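You operate a simulated robot arm through the tools that you are given. There is no shell and no other tool. Be economical: measure what you need, move in short steps, check, and stop when the job is done.

You run a simulated two-armed robot. Do the job below in one go: nothing can be reset, and whatever is moved stays where it is left.

Task
Pick up the purple glove box with one hand, pass it to the other hand and put it on the lower shelf of the steel cart. Set down upright: purple glove box.

It is judged by the outcome, as a careful person would: the job done as asked, and still so three seconds after it is handed in. It fails if anything else is knocked over, pushed out of place, dropped, spilled or broken.

Robot
Two 7-joint arms with two-finger grippers on one trunk, on a base that drives. Base frame: it is fixed to the floor where the robot stands at the start and does not move with it; the origin is under the middle of the robot, x ahead of it, y to its left, z up; the surface under the hand at the start is at about z = 0.82. Readings come in m, rad, newtons and seconds.
The left shoulder is at the start at [0.051, 0.176, 1.177], the right one opposite. With the tool pointing down near the work surface each hand reaches from about 0.1 to 0.84 m from the robot's upright axis, wherever it stands, measured 20 degrees to its own side. Places, roughly: lower shelf of the steel cart [0.5, -2.4, 0.2]. Payload 2.94 kg a hand.
Tool frame (each hand has its own): the origin (TCP) lies between the finger pads and is the grasp point; the fingertips stand 0.03 m ahead of it; z points along the fingers, y is the line along which they close. Largest opening 0.138 m; the body of the gripper starts 0.109 m behind the TCP.
Orientation is told as [roll, pitch, yaw] about the base's x, y, z axes, in that order, counted from this pose: with the fingers straight down and closing along the base's y, the tool's x points along the base's -x, its y along +y and its z along -z.

Tools
- The arms move only by the tool drive_tool. It takes "left_commands", "right_commands" or both (then of equal length, played together; a hand with none holds still); each is a list of rows, each a list of 7 numbers: the shift along the tool's x, y, z in units of 20 mm (1.0 is 20 mm), then the turn, a rotation vector about the tool's x, y, z in units of 5 degrees (1.0 is 5 degrees), then the gripper command, from -1 (fully open) to 1 (shut), values between in proportion. In form: [[tx, ty, tz, rx, ry, rz, gripper], ...]. A call has 1 to 8 rows; each row shifts and turns the commanded pose from where the row before left it, along the tool's axes as they then stand. A call with a number of a shift or a turn outside -1 to 1 is refused whole. Rows are played at 5 a second. More than 0.05 m and 0.15 rad between two rows, or a gripper value outside its range, and nothing of the call is played. A pose out of reach is approached as far as the arm can. The call stops where the force on the tool passes 40 N (or 10 N more than at its start, if that is more) or the arm is blocked; 0.2 s more then pass. Each finger halts on what it meets, pressing with about 36 N; the grip force reading is that of the motor and also rises with nothing between the fingers. The clock runs only during rows and for 0.2 s after the last one: add rows that do not move to give the fingers time. The reply holds the time, the measured pose of the TCP, the force on the tool along the base axes, the opening and the grip force, in the units named above and with some noise, with the torque about the TCP (base axes, N m) and any sound that the robot's microphone picked up, and new pictures: "pictures" is both (left out), scene, wrist or none (wrist: the cameras of the hands that moved).
- Cameras (640 x 400 px; columns grow to the right, rows downward): "scene" is now at [0.1174, 0.0193, 1.6353]; the picture's right is [0.02, -1.00, 0.00], its down [-0.88, -0.02, -0.48] and it looks along [0.48, 0.01, -0.88] (base axes); focal length 265 px, centre (320, 200). "left" rides on the left gripper at [0.071, -0.019, -0.146] in its tool frame; the picture's right is [0.26, 0.96, 0.00], its down [-0.85, 0.23, -0.48] and it looks along [-0.46, 0.12, 0.88] (tool axes); focal length 280 px, centre (320, 200). "right" rides on the right gripper at [0.071, 0.019, -0.146] in its tool frame; the picture's right is [-0.26, 0.97, 0.00], its down [-0.85, -0.23, -0.48] and it looks along [-0.46, -0.12, 0.88] (tool axes); focal length 280 px, centre (320, 200). There is no depth. A picture from a camera that has moved, and an enlarged one, comes with that camera's place and axes in the base frame and with its lens. The place of the scene camera against the robot may be out by one fixed shift of up to 0.025 m in any direction.
- raise_lower(by): slides the trunk up (or, below 0, down) by that many m; the arms and the scene camera ride with it, the base frame stays. It gives what a move gives, with no picture.
- steer(legs): drives the robot by 1 to 6 legs, each [ahead, turn to the left] in m and rad, along the robot's own axes; the way and the turn of a leg run together, so that a leg with both is an arc; at most 1.5 m and 3.142 rad a leg. The arms and the cameras ride along, it lands a little off, and it stops where it bumps. It gives what a move gives, and a new picture of the scene camera.
- pan_tilt(pan, tilt): turns the head with the scene camera to pan (to the left, within 2.094 rad either way) and tilt (down, from -0.506 to 1.204), counted from straight ahead of the robot. It gives what a move gives, and a new picture of the scene camera.
- inspect(camera, box): a new picture of the part [left, top, right, bottom] of that camera's present view, enlarged. No time passes.
- hand_in(): hands the job in; it is judged then, once.

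Work in short steps. Places have to be worked out from the pictures, the camera data and where the tool is seen: move nearer, look again, correct. Check each grasp and each placing, and mend what went wrong. You have 120 turns and 260 pictures in all, those below and enlarged ones among them. Open the grippers and draw the arms clear of the work before you hand the job in, unless the task says otherwise; then end with one line.

The tools are called after "Call:" as a command line: name --argument value ..., lists and objects as JSON in quotes. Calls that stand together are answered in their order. drive_tool: Moves the arms, as the interface text tells. Its arguments: {"type":"object","properties":{"left_commands":{"type":"array","items":{"type":"array","items":{"type":"number"}}},"right_commands":{"type":"array","items":{"type":"array","items":{"type":"number"}}},"pictures":{"type":"string","enum":["both","scene","wrist","none"]}},"required":[]} The other tools are called the same way: raise_lower (by) slides the trunk up or down; steer (legs) drives the base; pan_tilt (pan, tilt) turns the head that bears the scene camera; inspect (camera, box) takes an enlarged picture of a part of a camera's view; hand_in () hands the job in.

At the start:

```text
time: 0.0
left_tool_pos: [0.4743, 0.1868, 1.0957]
left_orientation: [-0.002, 0.0, 0.0]
left_force: [0.1, -0.3, -0.2]
left_wrist_torque: [-0.02, 0.01, 0.04]
left_width: 0.1383
left_grasp_force: 0.1
right_tool_pos: [0.4174, -0.1155, 1.0419]
right_orientation: [0.001, 0.0, 0.0]
right_force: [0.3, -0.4, -0.1]
right_wrist_torque: [0.0, -0.03, 0.01]
right_width: 0.138
right_grasp_force: 0.0
trunk travel left (down, up): [-0.35, 0.384]
robot x, y, heading: [0.0014, 0.0045, -0.001]
head pan, tilt: [0.019, 1.066]
```

scene: 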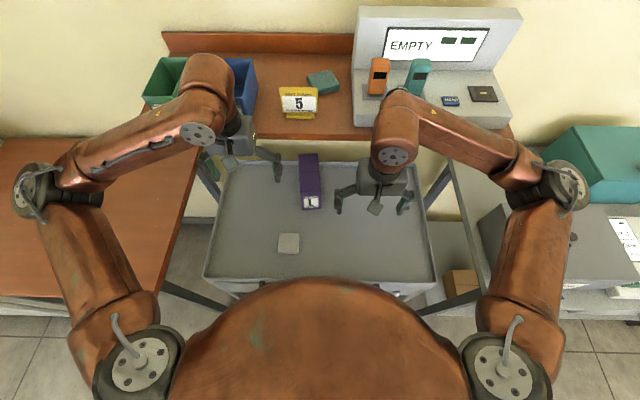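
right: 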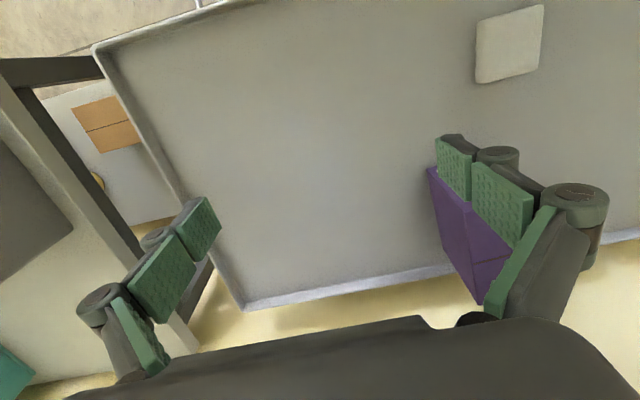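
left: 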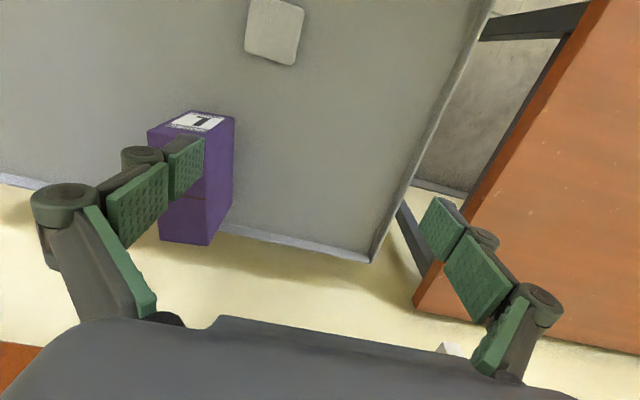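

I'll take a closer look at the purple box and around the room toward the cart.

Call:
inspect --camera "left" --box '[100, 60, 300, 260]'

Call:
inspect --camera "scene" --box '[230, 130, 390, 230]'

Call:
pan_tilt --pan -1.4 --tilt 0.6

```text
2.00 times, centred on (200, 160) of left
camera zoom: at [0.4025, 0.1688, 1.2422], right [-0.26, 0.96, 0.0], down [0.85, 0.23, 0.48], along [0.46, 0.12, -0.88], focal length 561 px, centre (560, 280)
```

zoom: 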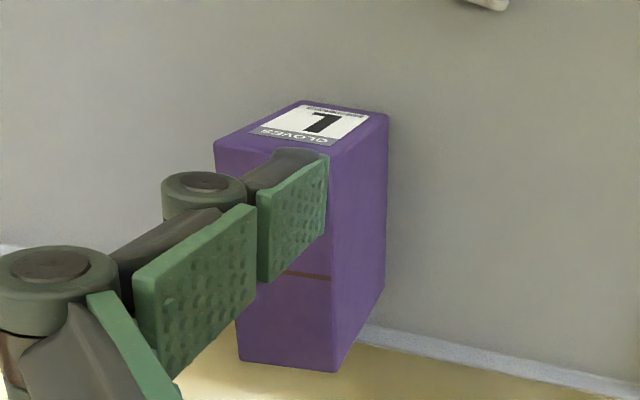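

```text
4.00 times, centred on (310, 180) of scene
camera zoom: at [0.1174, 0.0193, 1.6353], right [0.02, -1.0, 0.0], down [-0.88, -0.02, -0.48], along [0.48, 0.01, -0.88], focal length 1060 px, centre (360, 280)
```

zoom: 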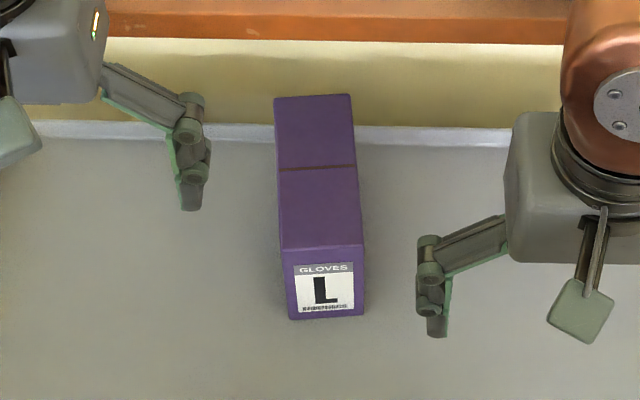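

```text
time: 1.6
left_tool_pos: [0.4737, 0.1875, 1.0966]
left_orientation: [-0.002, 0.001, 0.001]
left_force: [-0.6, -0.7, -0.6]
left_wrist_torque: [0.01, 0.03, -0.01]
left_width: 0.138
left_grasp_force: 0.0
right_tool_pos: [0.4162, -0.1155, 1.0418]
right_orientation: [0.0, 0.001, 0.0]
right_force: [0.8, -0.4, 0.6]
right_wrist_torque: [0.01, 0.02, 0.0]
right_width: 0.138
right_grasp_force: 0.1
trunk travel left (down, up): [-0.35, 0.384]
robot x, y, heading: [0.0005, -0.0009, 0.002]
head pan, tilt: [-1.4, 0.6]
camera scene: at [0.0671, -0.0691, 1.6718], right [-0.99, -0.17, 0.0], down [-0.1, 0.56, -0.82], along [0.14, -0.81, -0.57], focal length 265 px, centre (320, 200)
```

scene: 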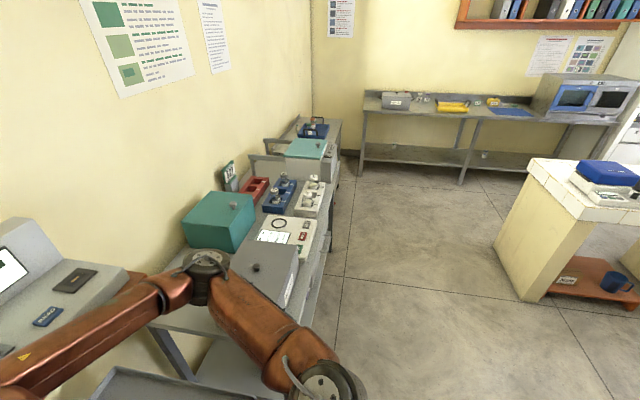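

The box stands with its "GLOVES L" label facing me and upright. I'll zoom in on where the cart should be.

Call:
inspect --camera "scene" --box '[220, 100, 380, 260]'

Call:
pan_tilt --pan -0.5 --tilt 0.7

```text
2.50 times, centred on (300, 180) of scene
camera zoom: at [0.0671, -0.0691, 1.6718], right [-0.99, -0.17, 0.0], down [-0.1, 0.56, -0.82], along [0.14, -0.81, -0.57], focal length 662 px, centre (370, 250)
```

zoom: 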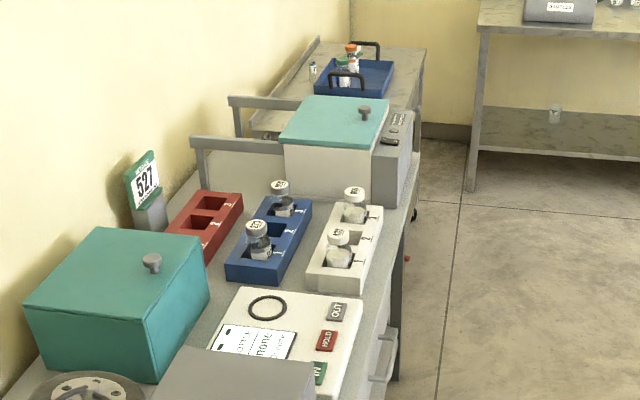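

```text
time: 2.8
left_tool_pos: [0.473, 0.1878, 1.0971]
left_orientation: [-0.001, -0.001, -0.001]
left_force: [0.0, 0.2, -0.5]
left_wrist_torque: [0.02, -0.02, -0.01]
left_width: 0.1378
left_grasp_force: 0.2
right_tool_pos: [0.4171, -0.1158, 1.0428]
right_orientation: [0.001, 0.0, -0.001]
right_force: [-0.1, -0.3, 0.1]
right_wrist_torque: [0.01, -0.01, 0.0]
right_width: 0.1381
right_grasp_force: 0.1
trunk travel left (down, up): [-0.35, 0.384]
robot x, y, heading: [-0.0011, -0.0029, -0.002]
head pan, tilt: [-0.499, 0.7]
camera scene: at [0.1265, -0.0227, 1.6632], right [-0.48, -0.88, 0.0], down [-0.57, 0.31, -0.76], along [0.67, -0.37, -0.64], focal length 265 px, centre (320, 200)
```

scene: 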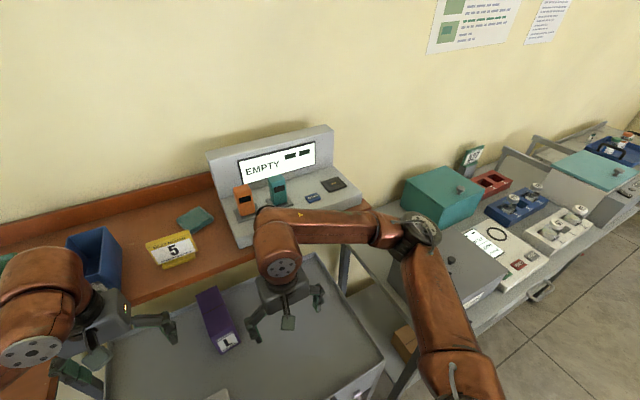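

The box sits at about x 0.52–0.675, y 0.045, z 0.82–0.93, yawed about 5°. It is 0.064 m wide, with the label facing me. The left hand will take its far end from above, so I move it over that point first.

Call:
drive_tool --left_commands '[[-1, -0.86, 0, 0, 0, 0, -1], [-1, -0.86, 0, 0, 0, 0, -1], [-1, -0.86, 0, 0, 0, 0, -1], [-1, -0.86, 0, 0, 0, 0, -1], [-1, -0.86, 0, 0, 0, 0, -1], [-1, -0.86, 0, 0, 0, 0, -1], [-1, -0.86, 0, 0, 0, 0, -1], [-1, -0.86, 0, 0, 0, -1, -1]]' --pictures "wrist"

Call:
pan_tilt --pan 0.0 --tilt 0.95

```text
time: 3.4
left_tool_pos: [0.5061, 0.1588, 1.0966]
left_orientation: [0.01, 0.006, -0.007]
left_force: [-25.0, 17.5, 6.5]
left_wrist_torque: [-2.85, -2.64, 0.24]
left_width: 0.138
left_grasp_force: 0.0
right_tool_pos: [0.4181, -0.1139, 1.0425]
right_orientation: [-0.001, 0.002, -0.001]
right_force: [1.3, 0.4, -0.4]
right_wrist_torque: [0.08, 0.16, -0.05]
right_width: 0.1383
right_grasp_force: 0.0
trunk travel left (down, up): [-0.35, 0.384]
robot x, y, heading: [0.0001, 0.0042, -0.0]
head pan, tilt: [-0.499, 0.7]
stopped in row 3 (left hand): the force on the tool passed its limit at 80 N (the readings are from after the stop); the commanded pose is now the measured one
camera left: at [0.4368, 0.138, 1.2432], right [-0.26, 0.97, 0.01], down [0.85, 0.22, 0.47], along [0.45, 0.13, -0.88], focal length 280 px, centre (320, 200)
```

left: 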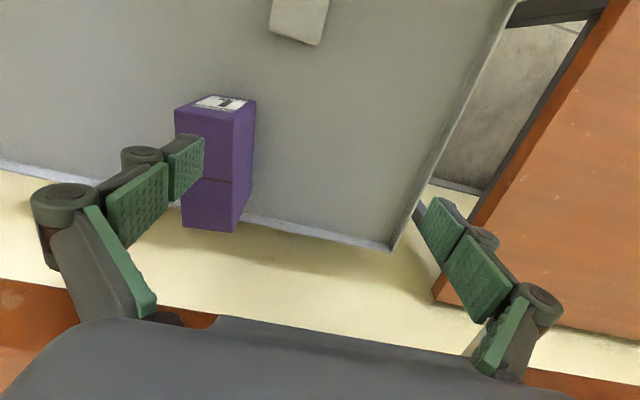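

```text
time: 4.3
left_tool_pos: [0.5066, 0.1579, 1.0971]
left_orientation: [0.006, 0.005, -0.006]
left_force: [-8.9, 6.0, -0.6]
left_wrist_torque: [-0.62, -0.91, -0.08]
left_width: 0.1377
left_grasp_force: 0.1
right_tool_pos: [0.4154, -0.1144, 1.0432]
right_orientation: [-0.001, -0.002, 0.001]
right_force: [0.3, -0.4, 0.3]
right_wrist_torque: [-0.04, 0.02, 0.01]
right_width: 0.1379
right_grasp_force: 0.0
trunk travel left (down, up): [-0.35, 0.384]
robot x, y, heading: [-0.0006, 0.0016, 0.005]
head pan, tilt: [0.0, 0.949]
camera scene: at [0.1232, 0.0193, 1.6436], right [0.0, -1.0, 0.0], down [-0.81, 0.0, -0.58], along [0.58, 0.0, -0.81], focal length 265 px, centre (320, 200)
```

scene: 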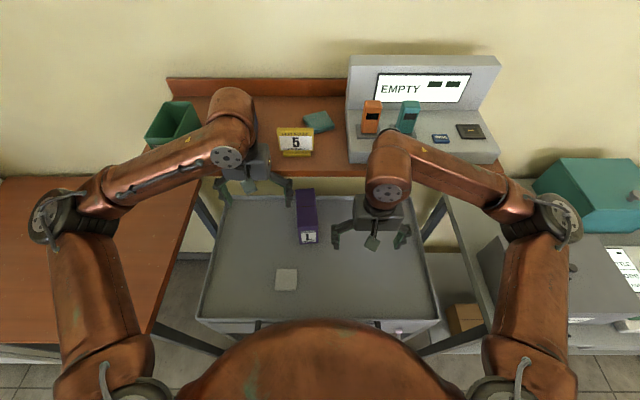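

The left hand hit something, probably the blue bin or the back shelf. I'll back off the way it came and raise it slightly, then look.

Call:
drive_tool --left_commands '[[1, 0.7, 0, 0, 0, 0, -1], [1, 0.7, 0, 0, 0, 0, -1], [1, 0, 0, 0, 0, 0, -1], [1, 0, 0, 0, 0, 0, -1]]' --pictures "scene"

Call:
inspect --camera "scene" --box '[130, 60, 340, 240]'

```text
time: 5.3
left_tool_pos: [0.4282, 0.1861, 1.0982]
left_orientation: [0.007, 0.006, -0.006]
left_force: [0.0, 0.0, -0.4]
left_wrist_torque: [0.01, -0.04, -0.01]
left_width: 0.1379
left_grasp_force: 0.1
right_tool_pos: [0.4162, -0.1155, 1.0409]
right_orientation: [-0.001, -0.001, -0.001]
right_force: [-0.3, 0.7, -0.5]
right_wrist_torque: [-0.01, 0.0, 0.01]
right_width: 0.1381
right_grasp_force: 0.1
trunk travel left (down, up): [-0.35, 0.384]
robot x, y, heading: [0.0027, 0.0017, 0.002]
head pan, tilt: [0.0, 0.949]
camera scene: at [0.124, 0.0187, 1.6435], right [0.0, -1.0, 0.0], down [-0.81, 0.0, -0.58], along [0.58, 0.0, -0.81], focal length 265 px, centre (320, 200)
```

scene: 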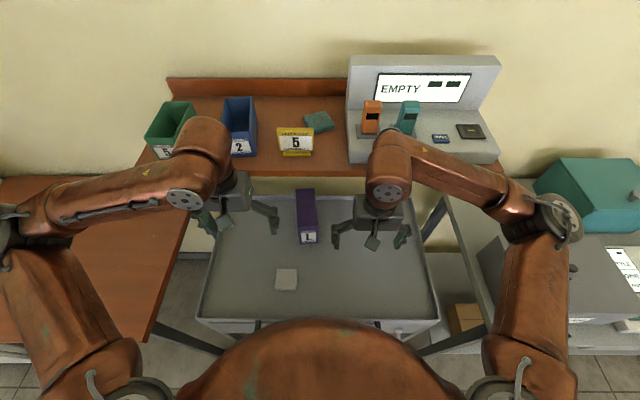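

```text
2.22 times, centred on (235, 150) of scene
camera zoom: at [0.124, 0.0187, 1.6435], right [0.0, -1.0, 0.0], down [-0.81, 0.0, -0.58], along [0.58, 0.0, -0.81], focal length 589 px, centre (509, 311)
```

zoom: 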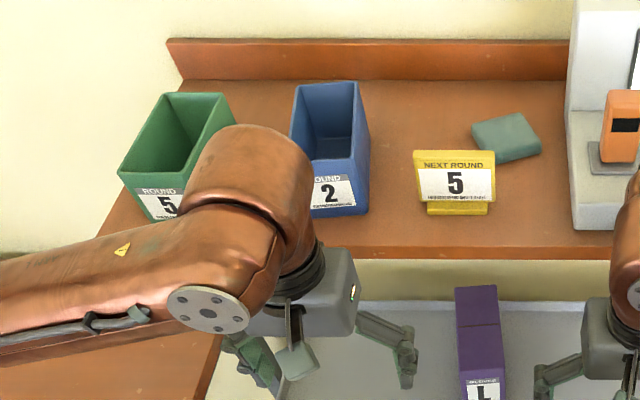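

Triangulating the two views puts an overhead shelf edge at about x 0.53, z 1.17, and the hand touched that edge. The box stands beneath it, so I'll take the near end with a forward-tilted hand. I pitch the left hand forward and shift the right hand aside.

Call:
drive_tool --left_commands '[[0, 0, 0, 0, -1, 0, -1], [0, 0, 0, 0, -1, 0, -1], [0, 0, 0, 0, -1, 0, -1], [0, 0, 0, 0, -1, 0, -1], [0, 0, 0, 0, -1, 0, -1], [0, 0, 0, 0, -1, 0, -1], [0, 0, 0, 0, -1, 0, -1], [0, 0, 0, 0, -1, 0, -1]]' --right_commands '[[0, -0.9, 0, 0, 0, 0, -1], [0, -0.9, 0, 0, 0, 0, -1], [0, -0.9, 0, 0, 0, 0, -1], [0, -0.9, 0, 0, 0, 0, -1], [0, -0.9, 0, 0, 0, 0, -1], [0, -0.9, 0, 0, 0, 0, -1], [0, -0.9, 0, 0, 0, 0, -1], [0, 0, 0, 0, 0, 0, -1]]'

```text
time: 7.1
left_tool_pos: [0.4736, 0.1898, 1.1367]
left_orientation: [0.009, -0.426, -0.009]
left_force: [0.2, -0.4, 0.3]
left_wrist_torque: [0.01, 0.02, 0.01]
left_width: 0.138
left_grasp_force: 0.1
left hand out of reach, approached as far as the arm can: row 4, 5, 6, 7, 8
right_tool_pos: [0.4186, -0.2428, 1.0409]
right_orientation: [0.001, 0.001, 0.001]
right_force: [0.1, -0.5, -0.2]
right_wrist_torque: [0.02, -0.01, 0.03]
right_width: 0.1378
right_grasp_force: 0.1
trunk travel left (down, up): [-0.35, 0.384]
robot x, y, heading: [-0.0004, 0.0018, 0.002]
head pan, tilt: [0.0, 0.949]
camera scene: at [0.1249, 0.018, 1.6434], right [0.0, -1.0, 0.0], down [-0.81, 0.0, -0.58], along [0.58, 0.0, -0.81], focal length 265 px, centre (320, 200)
camera right: at [0.3486, -0.2223, 1.1873], right [0.26, 0.97, 0.0], down [0.85, -0.23, 0.47], along [0.46, -0.12, -0.88], focal length 280 px, centre (320, 200)
camera left: at [0.3479, 0.1695, 1.2402], right [-0.23, 0.97, -0.1], down [0.58, 0.22, 0.79], along [0.78, 0.13, -0.61], focal length 280 px, centre (320, 200)
```

scene: 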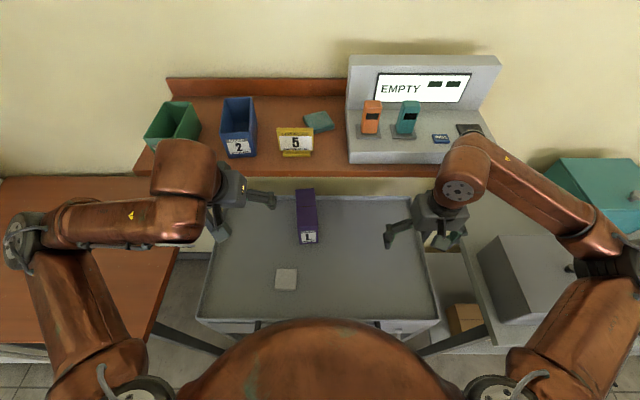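
right: 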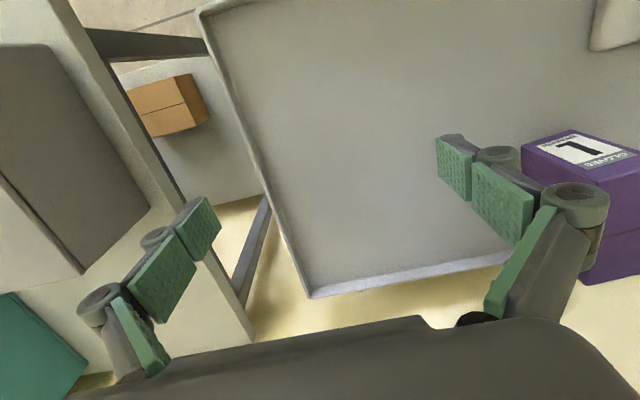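
left: 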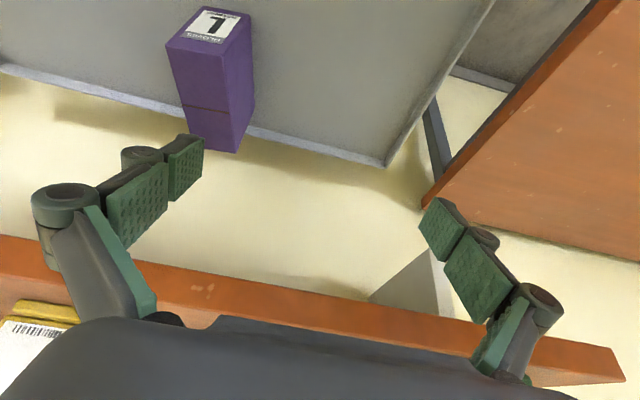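

The tilted hand is too close to my body to be reachable. I back the base up about 0.22 m to get room, which also moves the hands away from the shelf.

Call:
steer --legs '[[-0.22, 0]]'

Call:
drive_tool --left_commands '[[0, 0, 0.9, 0, -1, 0, -1], [0, 0, 0.9, 0, -1, 0, -1], [0, 0, 0.9, 0, -1, 0, -1], [0, 0, 0.9, 0, -1, 0, -1], [0, 0, 0.9, 0, -1, 0, -1], [0, 0, 0.9, 0, -1, 0, -1], [0, 0, 0.9, 0, -1, 0, -1], [0, 0, 0, 0, 0, 0, -1]]'

```text
time: 8.8
left_tool_pos: [0.2535, 0.1869, 1.1375]
left_orientation: [0.009, -0.426, -0.016]
left_force: [-1.0, -0.3, 0.6]
left_wrist_torque: [-0.01, -0.06, 0.0]
left_width: 0.138
left_grasp_force: 0.0
right_tool_pos: [0.1961, -0.2446, 1.0427]
right_orientation: [-0.001, 0.0, -0.005]
right_force: [-0.4, -0.1, -0.1]
right_wrist_torque: [0.04, -0.08, 0.02]
right_width: 0.1381
right_grasp_force: 0.1
trunk travel left (down, up): [-0.35, 0.384]
robot x, y, heading: [-0.2186, 0.0054, -0.006]
head pan, tilt: [0.0, 0.949]
camera scene: at [-0.0966, 0.0177, 1.6437], right [0.0, -1.0, 0.0], down [-0.81, 0.0, -0.58], along [0.58, 0.0, -0.81], focal length 265 px, centre (320, 200)
```

scene: 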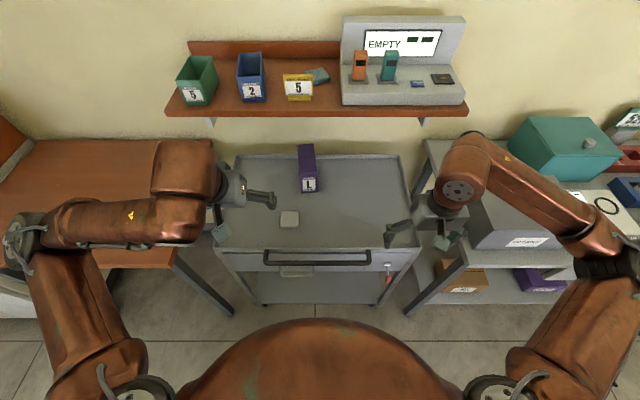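

```text
time: 10.6
left_tool_pos: [0.3787, 0.2252, 1.042]
left_orientation: [0.013, -0.965, -0.019]
left_force: [-0.6, 0.6, -0.2]
left_wrist_torque: [-0.05, 0.01, 0.01]
left_width: 0.1377
left_grasp_force: 0.0
left hand out of reach, approached as far as the arm can: row 1, 2, 3, 4
right_tool_pos: [0.1972, -0.2436, 1.0413]
right_orientation: [-0.001, 0.001, -0.006]
right_force: [0.2, 0.4, 0.5]
right_wrist_torque: [0.03, 0.0, -0.02]
right_width: 0.1381
right_grasp_force: 0.1
trunk travel left (down, up): [-0.35, 0.384]
robot x, y, heading: [-0.2207, 0.0012, -0.003]
head pan, tilt: [0.0, 0.949]
camera scene: at [-0.0942, 0.0176, 1.6435], right [0.0, -1.0, 0.0], down [-0.81, 0.0, -0.58], along [0.58, 0.0, -0.81], focal length 265 px, centre (320, 200)
camera left: at [0.2182, 0.2064, 1.0663], right [-0.14, 0.97, -0.21], down [0.09, 0.22, 0.97], along [0.99, 0.12, -0.12], focal length 280 px, centre (320, 200)
```

scene: 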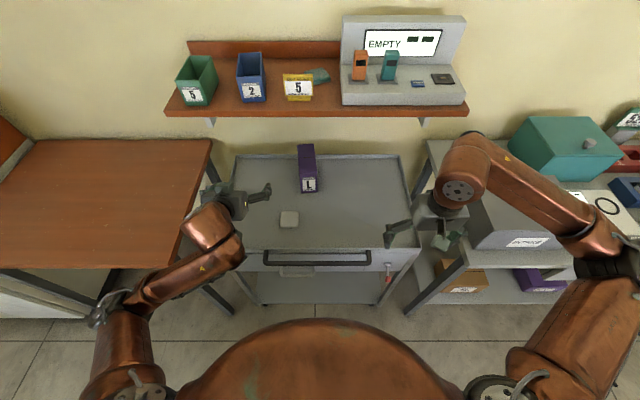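
left: 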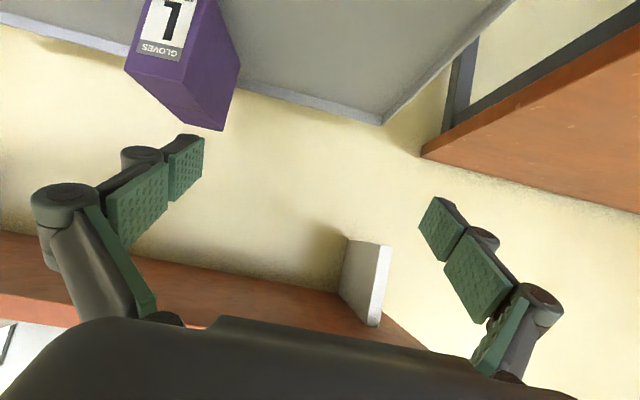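

The left hand is now at pitch −55°, and the head view shows it's a wall shelf above the table-cart, so the near end is open. I move to a pre-grasp point about 0.12 m back along the tool axis from the box's near end.

Call:
drive_tool --left_commands '[[0.1, -1, 0.6, 0, 0, 0, -1], [0.1, -1, 0.6, 0, 0, 0, -1], [0.1, -1, 0.6, 0, 0, 0, -1], [0.1, -1, 0.6, 0, 0, 0, -1], [0.1, -1, 0.6, 0, 0, 0, -1], [0.1, -1, 0.6, 0, 0, 0, -1], [0.1, -1, 0.6, -0.5, 0, -0.36, -1], [0.1, -1, 0.6, -0.5, 0, -0.36, -1]]'

```text
time: 12.4
left_tool_pos: [0.4474, 0.0637, 0.9746]
left_orientation: [0.011, -0.967, 0.091]
left_force: [-0.1, -0.1, 0.4]
left_wrist_torque: [0.0, 0.0, 0.0]
left_width: 0.1379
left_grasp_force: 0.1
right_tool_pos: [0.1983, -0.2444, 1.0417]
right_orientation: [0.0, 0.002, -0.005]
right_force: [0.8, -0.7, -0.4]
right_wrist_torque: [0.02, -0.02, -0.05]
right_width: 0.1383
right_grasp_force: 0.0
trunk travel left (down, up): [-0.35, 0.384]
robot x, y, heading: [-0.2205, 0.0016, -0.004]
head pan, tilt: [0.0, 0.949]
camera scene: at [-0.0938, 0.0163, 1.6434], right [0.0, -1.0, 0.0], down [-0.81, 0.0, -0.58], along [0.58, 0.0, -0.81], focal length 265 px, centre (320, 200)
camera left: at [0.2892, 0.0278, 0.9993], right [-0.24, 0.95, -0.21], down [0.07, 0.23, 0.97], along [0.97, 0.22, -0.12], focal length 280 px, centre (320, 200)
```

scene: 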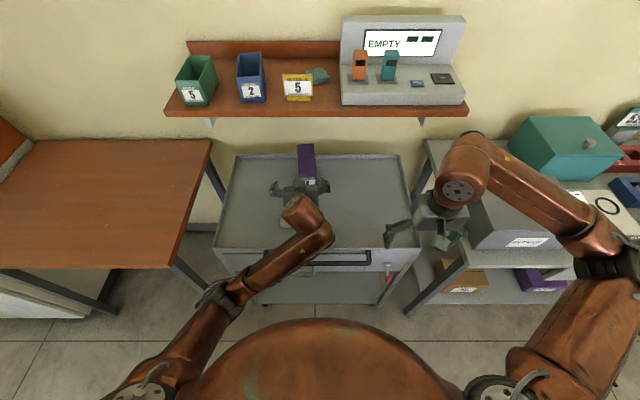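
left: 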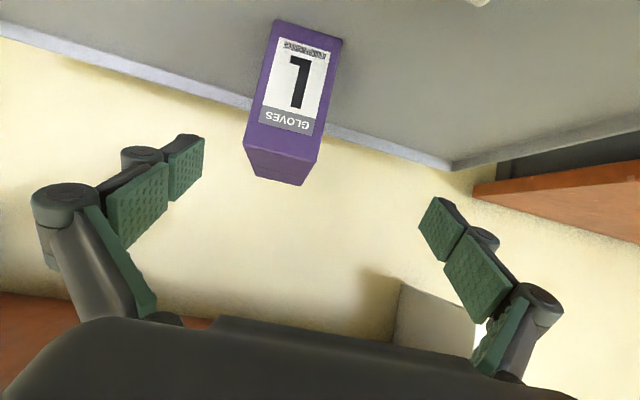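

The corners triangulate consistently: the front face is centred at (0.527, 0.040) with its top at 0.937. I centre laterally, then advance part way.

Call:
drive_tool --left_commands '[[0, -0.78, 0, 0, 0, 0, -1], [0.1, -0.78, 0, 0, 0, 0, -1], [0.1, 0, 1, 0, 0, 0, -1], [0.1, 0, 1, 0, 0, 0, -1], [0, 0, 1, 0, 0, 0, -1], [0, 0, 1, 0, 0, 0, -1], [0, 0, 0.6, 0, 0, 0, -1]]'

```text
time: 14.0
left_tool_pos: [0.5227, 0.041, 0.9158]
left_orientation: [0.011, -0.966, 0.09]
left_force: [0.3, -0.8, 0.8]
left_wrist_torque: [0.01, -0.01, -0.03]
left_width: 0.1381
left_grasp_force: 0.0
right_tool_pos: [0.1973, -0.2433, 1.0413]
right_orientation: [0.0, 0.002, -0.004]
right_force: [-0.1, 0.4, 0.8]
right_wrist_torque: [0.01, 0.05, 0.04]
right_width: 0.1381
right_grasp_force: 0.1
trunk travel left (down, up): [-0.35, 0.384]
robot x, y, heading: [-0.2206, 0.0025, -0.007]
head pan, tilt: [0.0, 0.949]
camera scene: at [-0.0938, 0.0174, 1.6434], right [0.0, -1.0, 0.0], down [-0.81, 0.0, -0.58], along [0.58, 0.0, -0.81], focal length 265 px, centre (320, 200)
camera left: at [0.365, 0.0059, 0.9411], right [-0.24, 0.95, -0.21], down [0.07, 0.23, 0.97], along [0.97, 0.22, -0.12], focal length 280 px, centre (320, 200)
```

scene: 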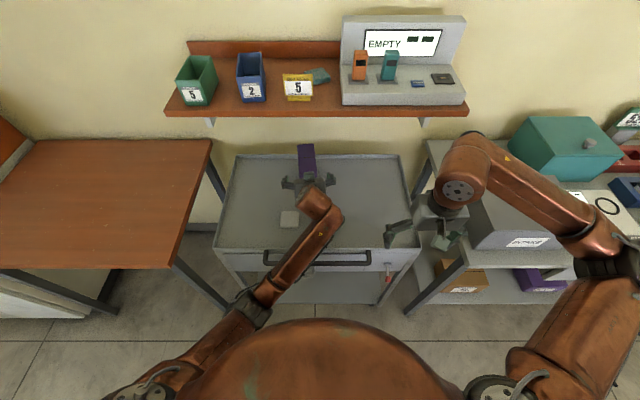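
left: 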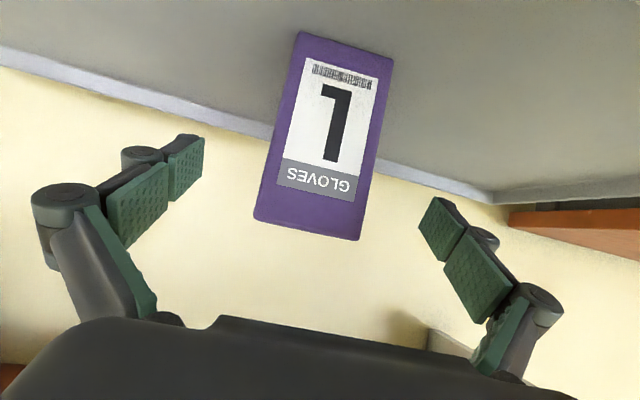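

The box is centred between the fingers. I advance the last 45 mm and close.

Call:
drive_tool --left_commands '[[0, 0, 0.8, 0, 0, 0, -1], [0, 0, 0.8, 0, 0, 0, -1], [0, 0, 0.65, 0, 0, 0, -1], [0, 0, 0, 0, 0, 0, 0.3], [0, 0, 0, 0, 0, 0, 1], [0, 0, 0, 0, 0, 0, 1], [0, 0, 0, 0, 0, 0, 1], [0, 0, 0, 0, 0, 0, 1]]'

```text
time: 15.8
left_tool_pos: [0.5612, 0.0423, 0.8927]
left_orientation: [0.009, -0.965, 0.089]
left_force: [-0.8, 0.2, 0.4]
left_wrist_torque: [-0.12, 0.0, -0.05]
left_width: 0.0647
left_grasp_force: 27.7
right_tool_pos: [0.1983, -0.2444, 1.0422]
right_orientation: [0.001, 0.002, -0.005]
right_force: [0.0, -1.0, 0.8]
right_wrist_torque: [0.04, -0.01, 0.0]
right_width: 0.1381
right_grasp_force: 0.1
trunk travel left (down, up): [-0.35, 0.384]
robot x, y, heading: [-0.2183, 0.0024, -0.01]
head pan, tilt: [0.0, 0.949]
camera scene: at [-0.0941, 0.0171, 1.6434], right [0.0, -1.0, 0.0], down [-0.81, 0.0, -0.58], along [0.58, 0.0, -0.81], focal length 265 px, centre (320, 200)
camera left: at [0.4025, 0.0077, 0.9171], right [-0.24, 0.95, -0.21], down [0.07, 0.23, 0.97], along [0.97, 0.22, -0.12], focal length 280 px, centre (320, 200)
```

scene: 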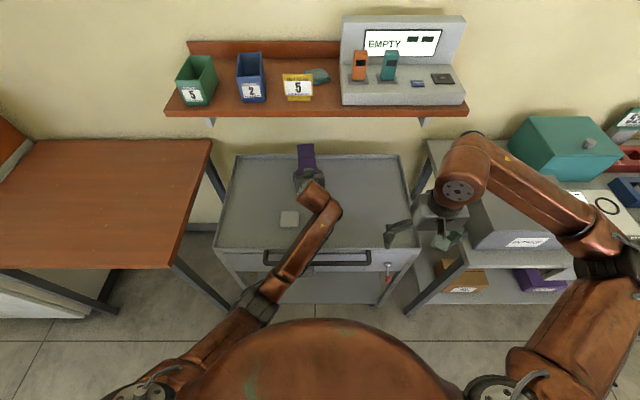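
left: 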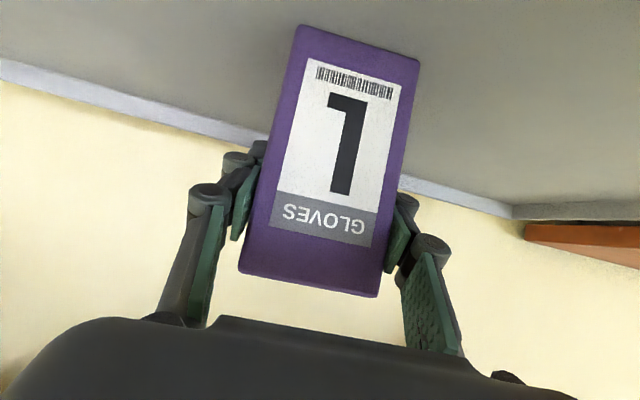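

The grip is firm at 0.065 m wide with 28 N. I lift straight up 80 mm, which stays below the wall shelf.

Call:
drive_tool --left_commands '[[-0.4, 0, -0.28, 0, 0, 0, 1], [-0.82, 0, -0.57, 0, 0, 0, 1], [-0.82, 0, -0.57, 0, 0, 0, 1], [-0.82, 0, -0.57, 0, 0, 0, 1], [-0.4, 0, -0.28, 0, 0, 0, 1], [0, 0, 0, 0, 0, 0, 1]]'

```text
time: 17.2
left_tool_pos: [0.5592, 0.0436, 0.9702]
left_orientation: [0.009, -0.964, 0.091]
left_force: [0.1, 0.4, -2.8]
left_wrist_torque: [0.0, 0.09, -0.01]
left_width: 0.0643
left_grasp_force: 35.5
right_tool_pos: [0.1987, -0.2442, 1.0417]
right_orientation: [0.001, 0.002, -0.006]
right_force: [0.3, 0.1, 0.0]
right_wrist_torque: [0.01, 0.0, 0.01]
right_width: 0.138
right_grasp_force: 0.0
trunk travel left (down, up): [-0.35, 0.384]
robot x, y, heading: [-0.2227, 0.0015, -0.007]
head pan, tilt: [0.0, 0.949]
camera scene: at [-0.0936, 0.0172, 1.6434], right [0.0, -1.0, 0.0], down [-0.81, 0.0, -0.58], along [0.58, 0.0, -0.81], focal length 265 px, centre (320, 200)
camera left: at [0.4017, 0.0086, 0.9951], right [-0.24, 0.95, -0.21], down [0.07, 0.23, 0.97], along [0.97, 0.22, -0.12], focal length 280 px, centre (320, 200)
```

scene: 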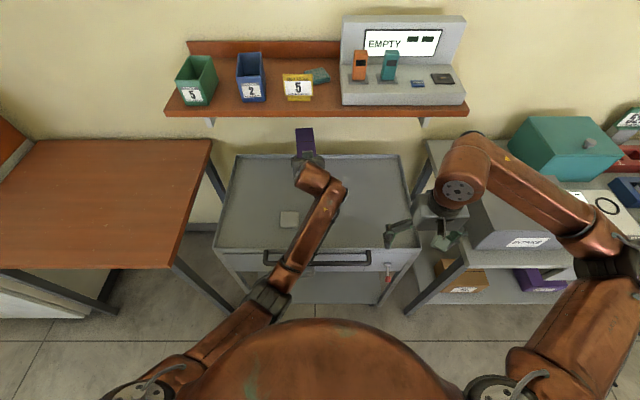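
left: 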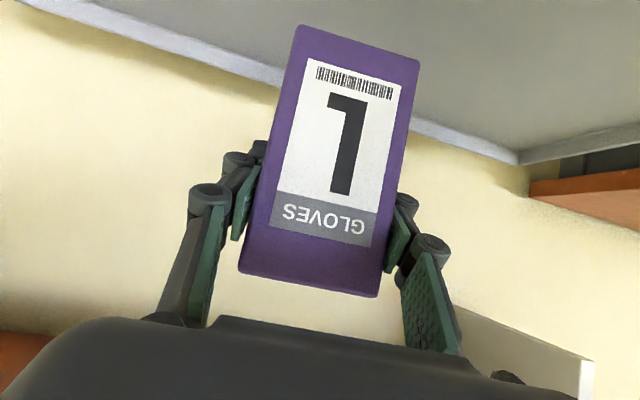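

The box is held clear of the table, weighing about 0.3 kg. Before backing out I check the space behind on both sides.

Call:
pan_tilt --pan -2.09 --tilt 0.6

Call:
pan_tilt --pan 2.09 --tilt 0.6

```text
time: 19.2
left_tool_pos: [0.5599, 0.0442, 0.9708]
left_orientation: [0.011, -0.965, 0.09]
left_force: [0.2, 0.5, -3.7]
left_wrist_torque: [-0.05, 0.11, 0.0]
left_width: 0.0641
left_grasp_force: 35.9
right_tool_pos: [0.1982, -0.2448, 1.0421]
right_orientation: [-0.001, 0.003, -0.006]
right_force: [-0.1, 0.2, 0.5]
right_wrist_torque: [0.01, -0.01, 0.03]
right_width: 0.138
right_grasp_force: 0.0
trunk travel left (down, up): [-0.35, 0.384]
robot x, y, heading: [-0.2195, 0.0034, -0.004]
head pan, tilt: [-2.089, 0.6]
camera scene: at [-0.2104, -0.0591, 1.6718], right [-0.87, 0.5, 0.0], down [0.28, 0.49, -0.83], along [-0.41, -0.71, -0.56], focal length 265 px, centre (320, 200)
```

scene: 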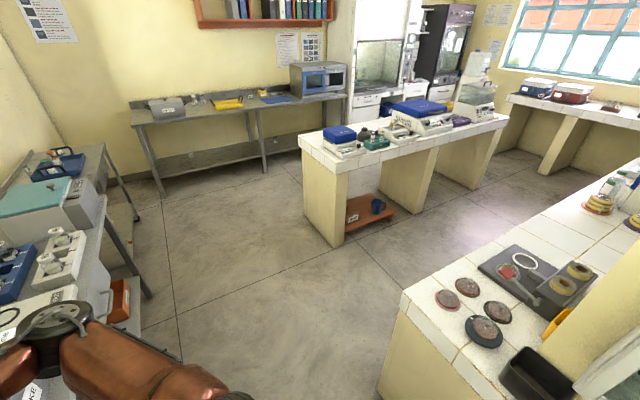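

```text
time: 22.6
left_tool_pos: [0.5591, 0.0449, 0.9691]
left_orientation: [0.011, -0.963, 0.092]
left_force: [0.8, -0.7, -3.8]
left_wrist_torque: [-0.01, 0.12, -0.02]
left_width: 0.0643
left_grasp_force: 35.8
right_tool_pos: [0.1975, -0.2449, 1.0425]
right_orientation: [0.0, 0.002, -0.005]
right_force: [0.3, -0.1, -0.8]
right_wrist_torque: [-0.01, -0.04, -0.03]
right_width: 0.1378
right_grasp_force: 0.1
trunk travel left (down, up): [-0.35, 0.384]
robot x, y, heading: [-0.22, 0.0048, -0.006]
head pan, tilt: [2.089, 0.6]
camera scene: at [-0.2097, 0.0945, 1.6719], right [0.87, 0.49, 0.0], down [0.28, -0.49, -0.83], along [-0.41, 0.72, -0.56], focal length 265 px, centre (320, 200)
```

scene: 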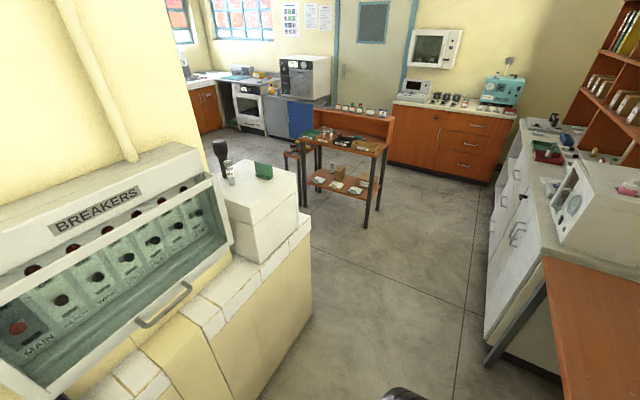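

Behind me a counter front stands at about x −0.75, so I can back up only a little. I back 0.1 m and retract the left hand to bring the box clear of the shelf.

Call:
steer --legs '[[-0.1, 0]]'

Call:
pan_tilt --pan 0.0 --tilt 0.95

Call:
drive_tool --left_commands '[[0.57, 0, -0.82, 0, 0, 0, 1], [0.57, 0, -0.82, 0, 0, 0, 1], [0.57, 0, -0.82, 0, 0, 0, 1], [0.57, 0, -0.82, 0, 0, 0, 1], [0.57, 0, -0.82, 0, 0, 0, 1], [0.57, 0, -0.82, 0, 0, 0, 1], [0, 0, 0, 0, 0, 0, 1]]' --pictures "scene"

```text
time: 23.7
left_tool_pos: [0.4822, 0.0464, 0.9573]
left_orientation: [0.017, -0.94, 0.089]
left_force: [-2.8, 1.3, -2.1]
left_wrist_torque: [-0.05, 0.01, -0.07]
left_width: 0.0645
left_grasp_force: 35.7
right_tool_pos: [0.1224, -0.2417, 1.0379]
right_orientation: [-0.001, 0.023, -0.005]
right_force: [-1.0, -0.2, 0.6]
right_wrist_torque: [0.01, -0.11, -0.02]
right_width: 0.1379
right_grasp_force: 0.0
trunk travel left (down, up): [-0.35, 0.384]
robot x, y, heading: [-0.3171, 0.0057, -0.004]
head pan, tilt: [2.089, 0.6]
camera scene: at [-0.251, 0.0945, 1.6761], right [0.87, 0.49, -0.03], down [0.25, -0.49, -0.83], along [-0.43, 0.72, -0.55], focal length 265 px, centre (320, 200)
```

scene: 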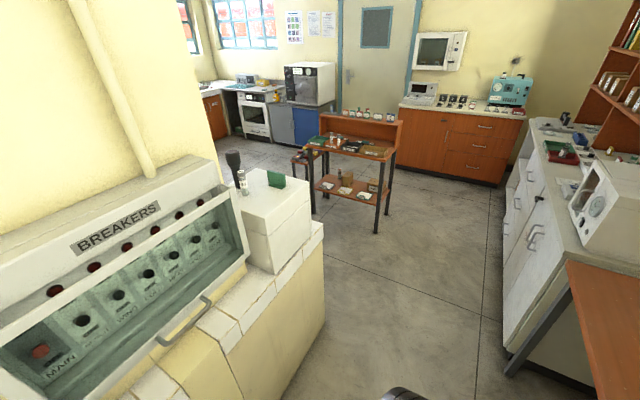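

```text
time: 25.7
left_tool_pos: [0.4436, 0.047, 0.9829]
left_orientation: [0.009, -0.984, 0.094]
left_force: [-0.2, 0.0, -2.9]
left_wrist_torque: [-0.01, 0.09, 0.01]
left_width: 0.0645
left_grasp_force: 35.7
right_tool_pos: [0.0817, -0.2429, 1.0484]
right_orientation: [-0.002, -0.018, -0.005]
right_force: [-0.9, 0.4, 0.1]
right_wrist_torque: [0.01, -0.07, -0.01]
right_width: 0.138
right_grasp_force: 0.1
trunk travel left (down, up): [-0.35, 0.384]
robot x, y, heading: [-0.3181, 0.0029, -0.005]
head pan, tilt: [0.0, 0.949]
camera scene: at [-0.1976, 0.0178, 1.6438], right [0.0, -1.0, 0.0], down [-0.81, 0.0, -0.58], along [0.58, 0.0, -0.81], focal length 265 px, centre (320, 200)
```

scene: 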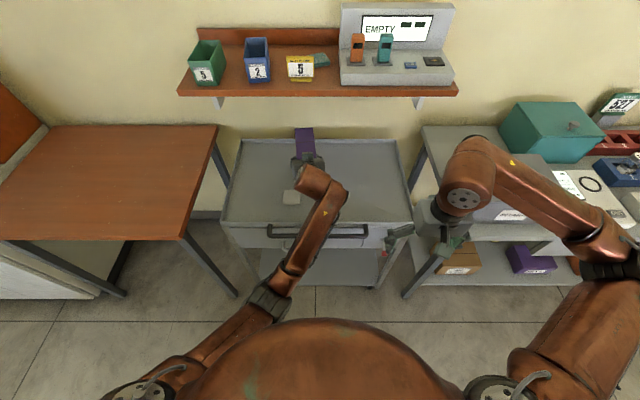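

```text
time: 27.3
left_tool_pos: [0.3507, 0.0933, 0.9853]
left_orientation: [0.233, -1.03, -0.037]
left_force: [0.1, -0.7, -3.2]
left_wrist_torque: [0.0, 0.13, -0.03]
left_width: 0.0644
left_grasp_force: 36.2
right_tool_pos: [0.0879, -0.2425, 1.0464]
right_orientation: [-0.001, -0.011, -0.005]
right_force: [-0.6, 0.3, -0.2]
right_wrist_torque: [0.0, 0.02, -0.01]
right_width: 0.1377
right_grasp_force: 0.0
trunk travel left (down, up): [-0.35, 0.384]
robot x, y, heading: [-0.3192, 0.0025, -0.001]
head pan, tilt: [0.0, 0.949]
stopped in row 7 (left hand): the arm was blocked; the commanded pose is now the measured one
camera scene: at [-0.1919, 0.0178, 1.6433], right [0.0, -1.0, 0.0], down [-0.81, 0.0, -0.58], along [0.58, 0.0, -0.81], focal length 265 px, centre (320, 200)
```

scene: 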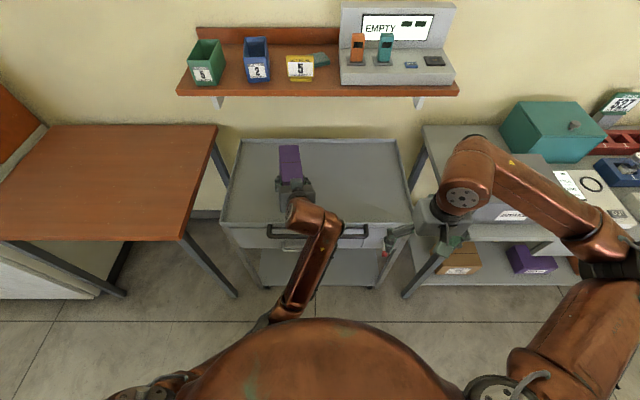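

The arm has folded to its limit, twisting the hand slightly, but the box is out from under the shelf. I level it again, shift left, and begin yawing the left hand to point to my right.

Call:
drive_tool --left_commands '[[-0.2, 0.7, 0.3, 0.19, 0.45, -0.69, 1], [-0.2, 0.7, 0.3, 0.19, 0.45, -0.69, 1], [0, 0.8, 0, 0.82, 0, 0.57, 1], [0, 0.8, 0, 0.82, 0, 0.57, 1], [0, 0.8, 0, 0.82, 0, 0.57, 1], [0, 0.8, 0, 0.82, 0, 0.57, 1], [0, 0.8, 0, 0.82, 0, 0.57, 1], [0, 0.8, 0, 0.82, 0, 0.57, 1]]'

```text
time: 29.1
left_tool_pos: [0.3612, 0.2148, 0.9858]
left_orientation: [-0.009, -0.964, -0.318]
left_force: [-0.2, -0.2, -2.0]
left_wrist_torque: [-0.02, 0.13, -0.05]
left_width: 0.0643
left_grasp_force: 36.0
right_tool_pos: [0.0872, -0.2424, 1.0458]
right_orientation: [0.001, -0.012, -0.006]
right_force: [-0.6, -0.2, -0.8]
right_wrist_torque: [-0.02, -0.03, 0.02]
right_width: 0.1376
right_grasp_force: 0.1
trunk travel left (down, up): [-0.35, 0.384]
robot x, y, heading: [-0.3195, 0.0036, -0.001]
head pan, tilt: [0.0, 0.949]
camera scene: at [-0.1923, 0.0194, 1.6434], right [0.0, -1.0, 0.0], down [-0.81, 0.0, -0.58], along [0.58, 0.0, -0.81], focal length 265 px, centre (320, 200)
camera left: at [0.2026, 0.249, 1.0108], right [0.17, 0.96, -0.22], down [0.16, 0.19, 0.97], along [0.97, -0.2, -0.12], focal length 280 px, centre (320, 200)
```

scene: 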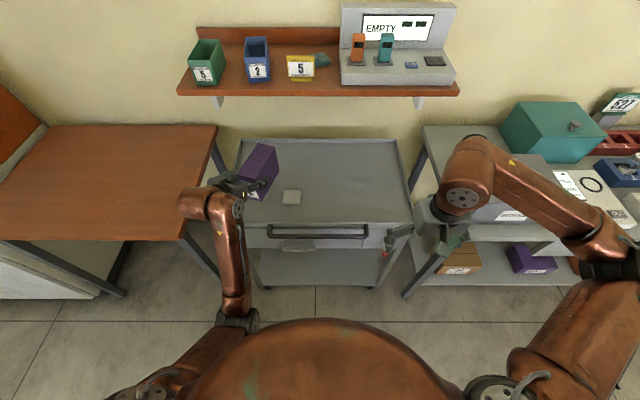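
left: 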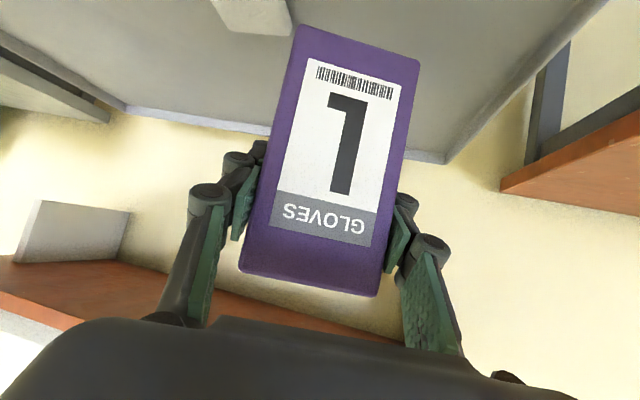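

The box is level again. I continue yawing the left hand to the right while yawing the right hand the opposite way.

Call:
drive_tool --left_commands '[[0, 0, 0, 0.82, 0, 0.57, 1], [0, 0, 0, 0.82, 0, 0.57, 1], [0, 0, 0, 0.82, 0, 0.57, 1], [0, 0, 0, 0.82, 0, 0.57, 1], [0, 0, 0, 0.82, 0, 0.57, 1], [0, 0, 0, 0.82, 0, 0.57, 1], [0, 0, 0, 0.82, 0, 0.57, 1], [0, 0, 0, 0.82, 0, 0.57, 1]]' --right_commands '[[0, 0, 0, 0, 0, -1, -1], [0, 0, 0, 0, 0, -1, -1], [0, 0, 0, 0, 0, -1, -1], [0, 0, 0, 0, 0, -1, -1], [0, 0, 0, 0, 0, -1, -1], [0, 0, 0, 0, 0, -1, -1], [0, 0, 0, 0, 0, -1, -1], [0, 0, 0, 0, 0, -1, -1]]' --pictures "scene"

```text
time: 30.9
left_tool_pos: [0.3609, 0.2146, 0.9851]
left_orientation: [-0.005, -0.968, -1.018]
left_force: [0.1, 0.2, -3.0]
left_wrist_torque: [0.11, 0.09, 0.01]
left_width: 0.0645
left_grasp_force: 36.6
right_tool_pos: [0.0872, -0.2425, 1.0465]
right_orientation: [-0.006, -0.008, 0.694]
right_force: [0.0, -0.6, 0.4]
right_wrist_torque: [0.0, -0.05, -0.02]
right_width: 0.1381
right_grasp_force: 0.1
trunk travel left (down, up): [-0.35, 0.384]
robot x, y, heading: [-0.3133, 0.0011, -0.005]
head pan, tilt: [0.0, 0.949]
camera scene: at [-0.1923, 0.0187, 1.6434], right [0.0, -1.0, 0.0], down [-0.81, 0.0, -0.58], along [0.58, 0.0, -0.81], focal length 265 px, centre (320, 200)
```

scene: 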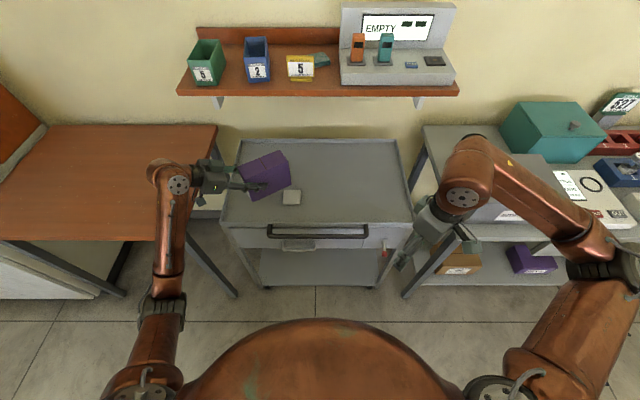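

Both are tracking well, so I continue.

Call:
drive_tool --left_commands '[[0, 0, 0, 0.82, 0, 0.57, 1], [0, 0, 0, 0.82, 0, 0.57, 1], [0, 0, 0, 0.82, 0, 0.57, 1], [0, 0, 0, 0.82, 0, 0.57, 1], [0, 0, 0, 0.82, 0, 0.57, 1], [0, 0, 0, 0.82, 0, 0.57, 1], [0, 0, 0, 0.27, 0, 0.19, 1], [0, 0, 0, 0, 0, 0, 1]]' --right_commands '[[0, 0, 0, 0, 0, -1, -1], [0, 0, 0, 0, 0, -1, -1], [0, 0, 0, 0, 0, -1, -1], [0, 0, 0, 0, 0, -1, -1], [0, 0, 0, 0, 0, -1, -1], [0, 0, 0, 0, 0, -1, -1], [0, 0, 0, 0, 0, -1, -1], [0, 0, 0, 0, 0, -1, -1]]' --pictures "scene"

```text
time: 32.7
left_tool_pos: [0.3608, 0.2145, 0.987]
left_orientation: [0.002, -0.969, -1.578]
left_force: [-0.6, -0.4, -2.5]
left_wrist_torque: [0.12, -0.04, -0.04]
left_width: 0.0643
left_grasp_force: 35.5
right_tool_pos: [0.088, -0.2432, 1.046]
right_orientation: [-0.011, -0.006, 0.998]
right_force: [0.7, 0.3, -0.3]
right_wrist_torque: [0.01, 0.03, 0.03]
right_width: 0.1381
right_grasp_force: 0.1
right hand out of reach, approached as far as the arm can: row 5, 6, 7, 8
trunk travel left (down, up): [-0.35, 0.384]
robot x, y, heading: [-0.3154, -0.0013, -0.003]
head pan, tilt: [0.0, 0.949]
camera scene: at [-0.1923, 0.0184, 1.6434], right [0.0, -1.0, 0.0], down [-0.81, 0.0, -0.58], along [0.58, 0.0, -0.81], focal length 265 px, centre (320, 200)
```

scene: 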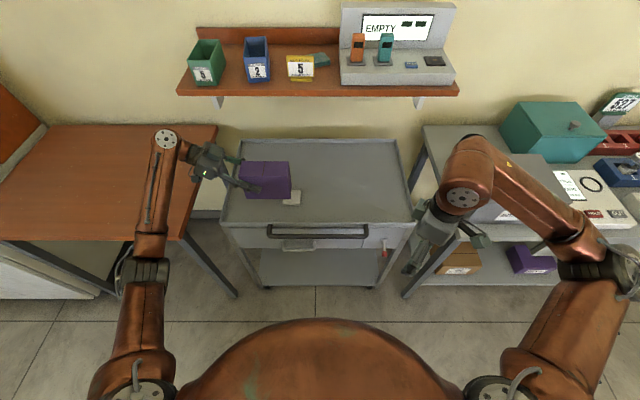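

The left hand now points right with the box level. The right wrist's yaw saturates while pointing down, so I pitch it toward the box while moving it forward, which should free the yaw.

Call:
drive_tool --left_commands '[[0, 0, 0, 0, 0, 0, 1], [0, 0, 0, 0, 0, 0, 1], [0, 0, 0, 0, 0, 0, 1], [0, 0, 0, 0, 0, 0, 1], [0, 0, 0, 0, 0, 0, 1], [0, 0, 0, 0, 0, 0, 1], [0, 0, 0, 0, 0, 0, 1], [0, 0, 0, 0, 0, 0, 1]]' --right_commands '[[0, -1, 0, 0, -1, 0, -1], [0, -1, 0, 0, -1, 0, -1], [0, -1, 0, 0, -1, 0, -1], [0, -1, 0, 0, -1, 0, -1], [0, -1, 0, 0, -1, 0, -1], [0, -1, 0, 0, -1, 0, -1], [0, -1, 0, 0, -1, 0, -1], [0, -1, 0, 0, -1, 0, -1]]' --pictures "scene"

```text
time: 34.5
left_tool_pos: [0.361, 0.2137, 0.986]
left_orientation: [0.004, -0.969, -1.578]
left_force: [0.2, -0.1, -1.8]
left_wrist_torque: [0.11, 0.03, -0.01]
left_width: 0.0642
left_grasp_force: 35.7
right_tool_pos: [0.0665, -0.2246, 1.1567]
right_orientation: [-0.013, -0.703, 1.003]
right_force: [0.1, 0.7, 0.0]
right_wrist_torque: [-0.05, -0.02, -0.01]
right_width: 0.1381
right_grasp_force: 0.1
right hand out of reach, approached as far as the arm can: row 1, 2, 3, 4, 5, 6, 7, 8
trunk travel left (down, up): [-0.35, 0.384]
robot x, y, heading: [-0.3208, 0.0011, -0.006]
head pan, tilt: [0.0, 0.949]
camera scene: at [-0.1919, 0.0188, 1.6433], right [0.0, -1.0, 0.0], down [-0.81, 0.0, -0.58], along [0.58, 0.0, -0.81], focal length 265 px, centre (320, 200)
```

scene: 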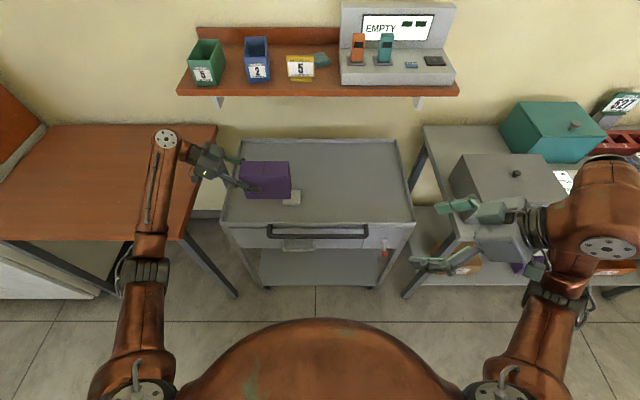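

The right arm reconfigured and now points inward. I move it straight forward to gain reach.

Call:
drive_tool --right_commands '[[-0.41, -0.84, 0.35, 0, 0, 0, -1], [-0.41, -0.84, 0.35, 0, 0, 0, -1], [-0.41, -0.84, 0.35, 0, 0, 0, -1], [-0.41, -0.84, 0.35, 0, 0, 0, -1], [-0.41, -0.84, 0.35, 0, 0, 0, -1], [-0.41, -0.84, 0.35, 0, 0, 0, -1], [-0.41, -0.84, 0.35, 0, 0, 0, -1], [-0.41, -0.84, 0.35, 0, 0, 0, -1]]' --pictures "scene"

```text
time: 36.3
left_tool_pos: [0.3612, 0.2144, 0.9882]
left_orientation: [-0.001, -0.968, -1.576]
left_force: [-0.2, 0.1, -2.9]
left_wrist_torque: [0.09, 0.01, -0.01]
left_width: 0.0642
left_grasp_force: 36.3
right_tool_pos: [0.1176, -0.2019, 1.2079]
right_orientation: [-0.008, -0.703, 1.002]
right_force: [0.3, 0.6, -0.2]
right_wrist_torque: [0.05, 0.04, 0.01]
right_width: 0.138
right_grasp_force: 0.1
right hand out of reach, approached as far as the arm can: row 1, 2, 3, 4, 5, 6, 7, 8
trunk travel left (down, up): [-0.35, 0.384]
robot x, y, heading: [-0.3155, -0.0002, -0.005]
head pan, tilt: [0.0, 0.949]
camera scene: at [-0.1923, 0.0185, 1.6434], right [0.0, -1.0, 0.0], down [-0.81, 0.0, -0.58], along [0.58, 0.0, -0.81], focal length 265 px, centre (320, 200)
```

scene: 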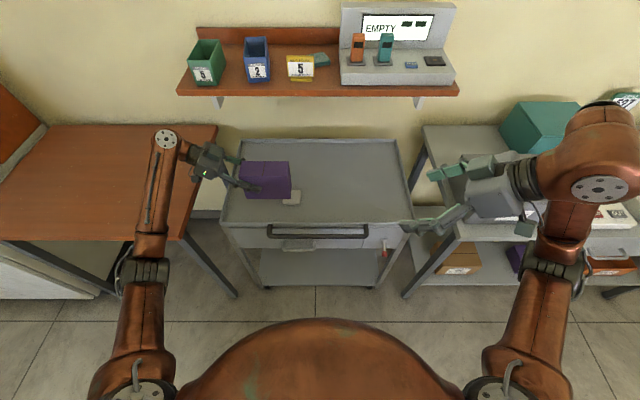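

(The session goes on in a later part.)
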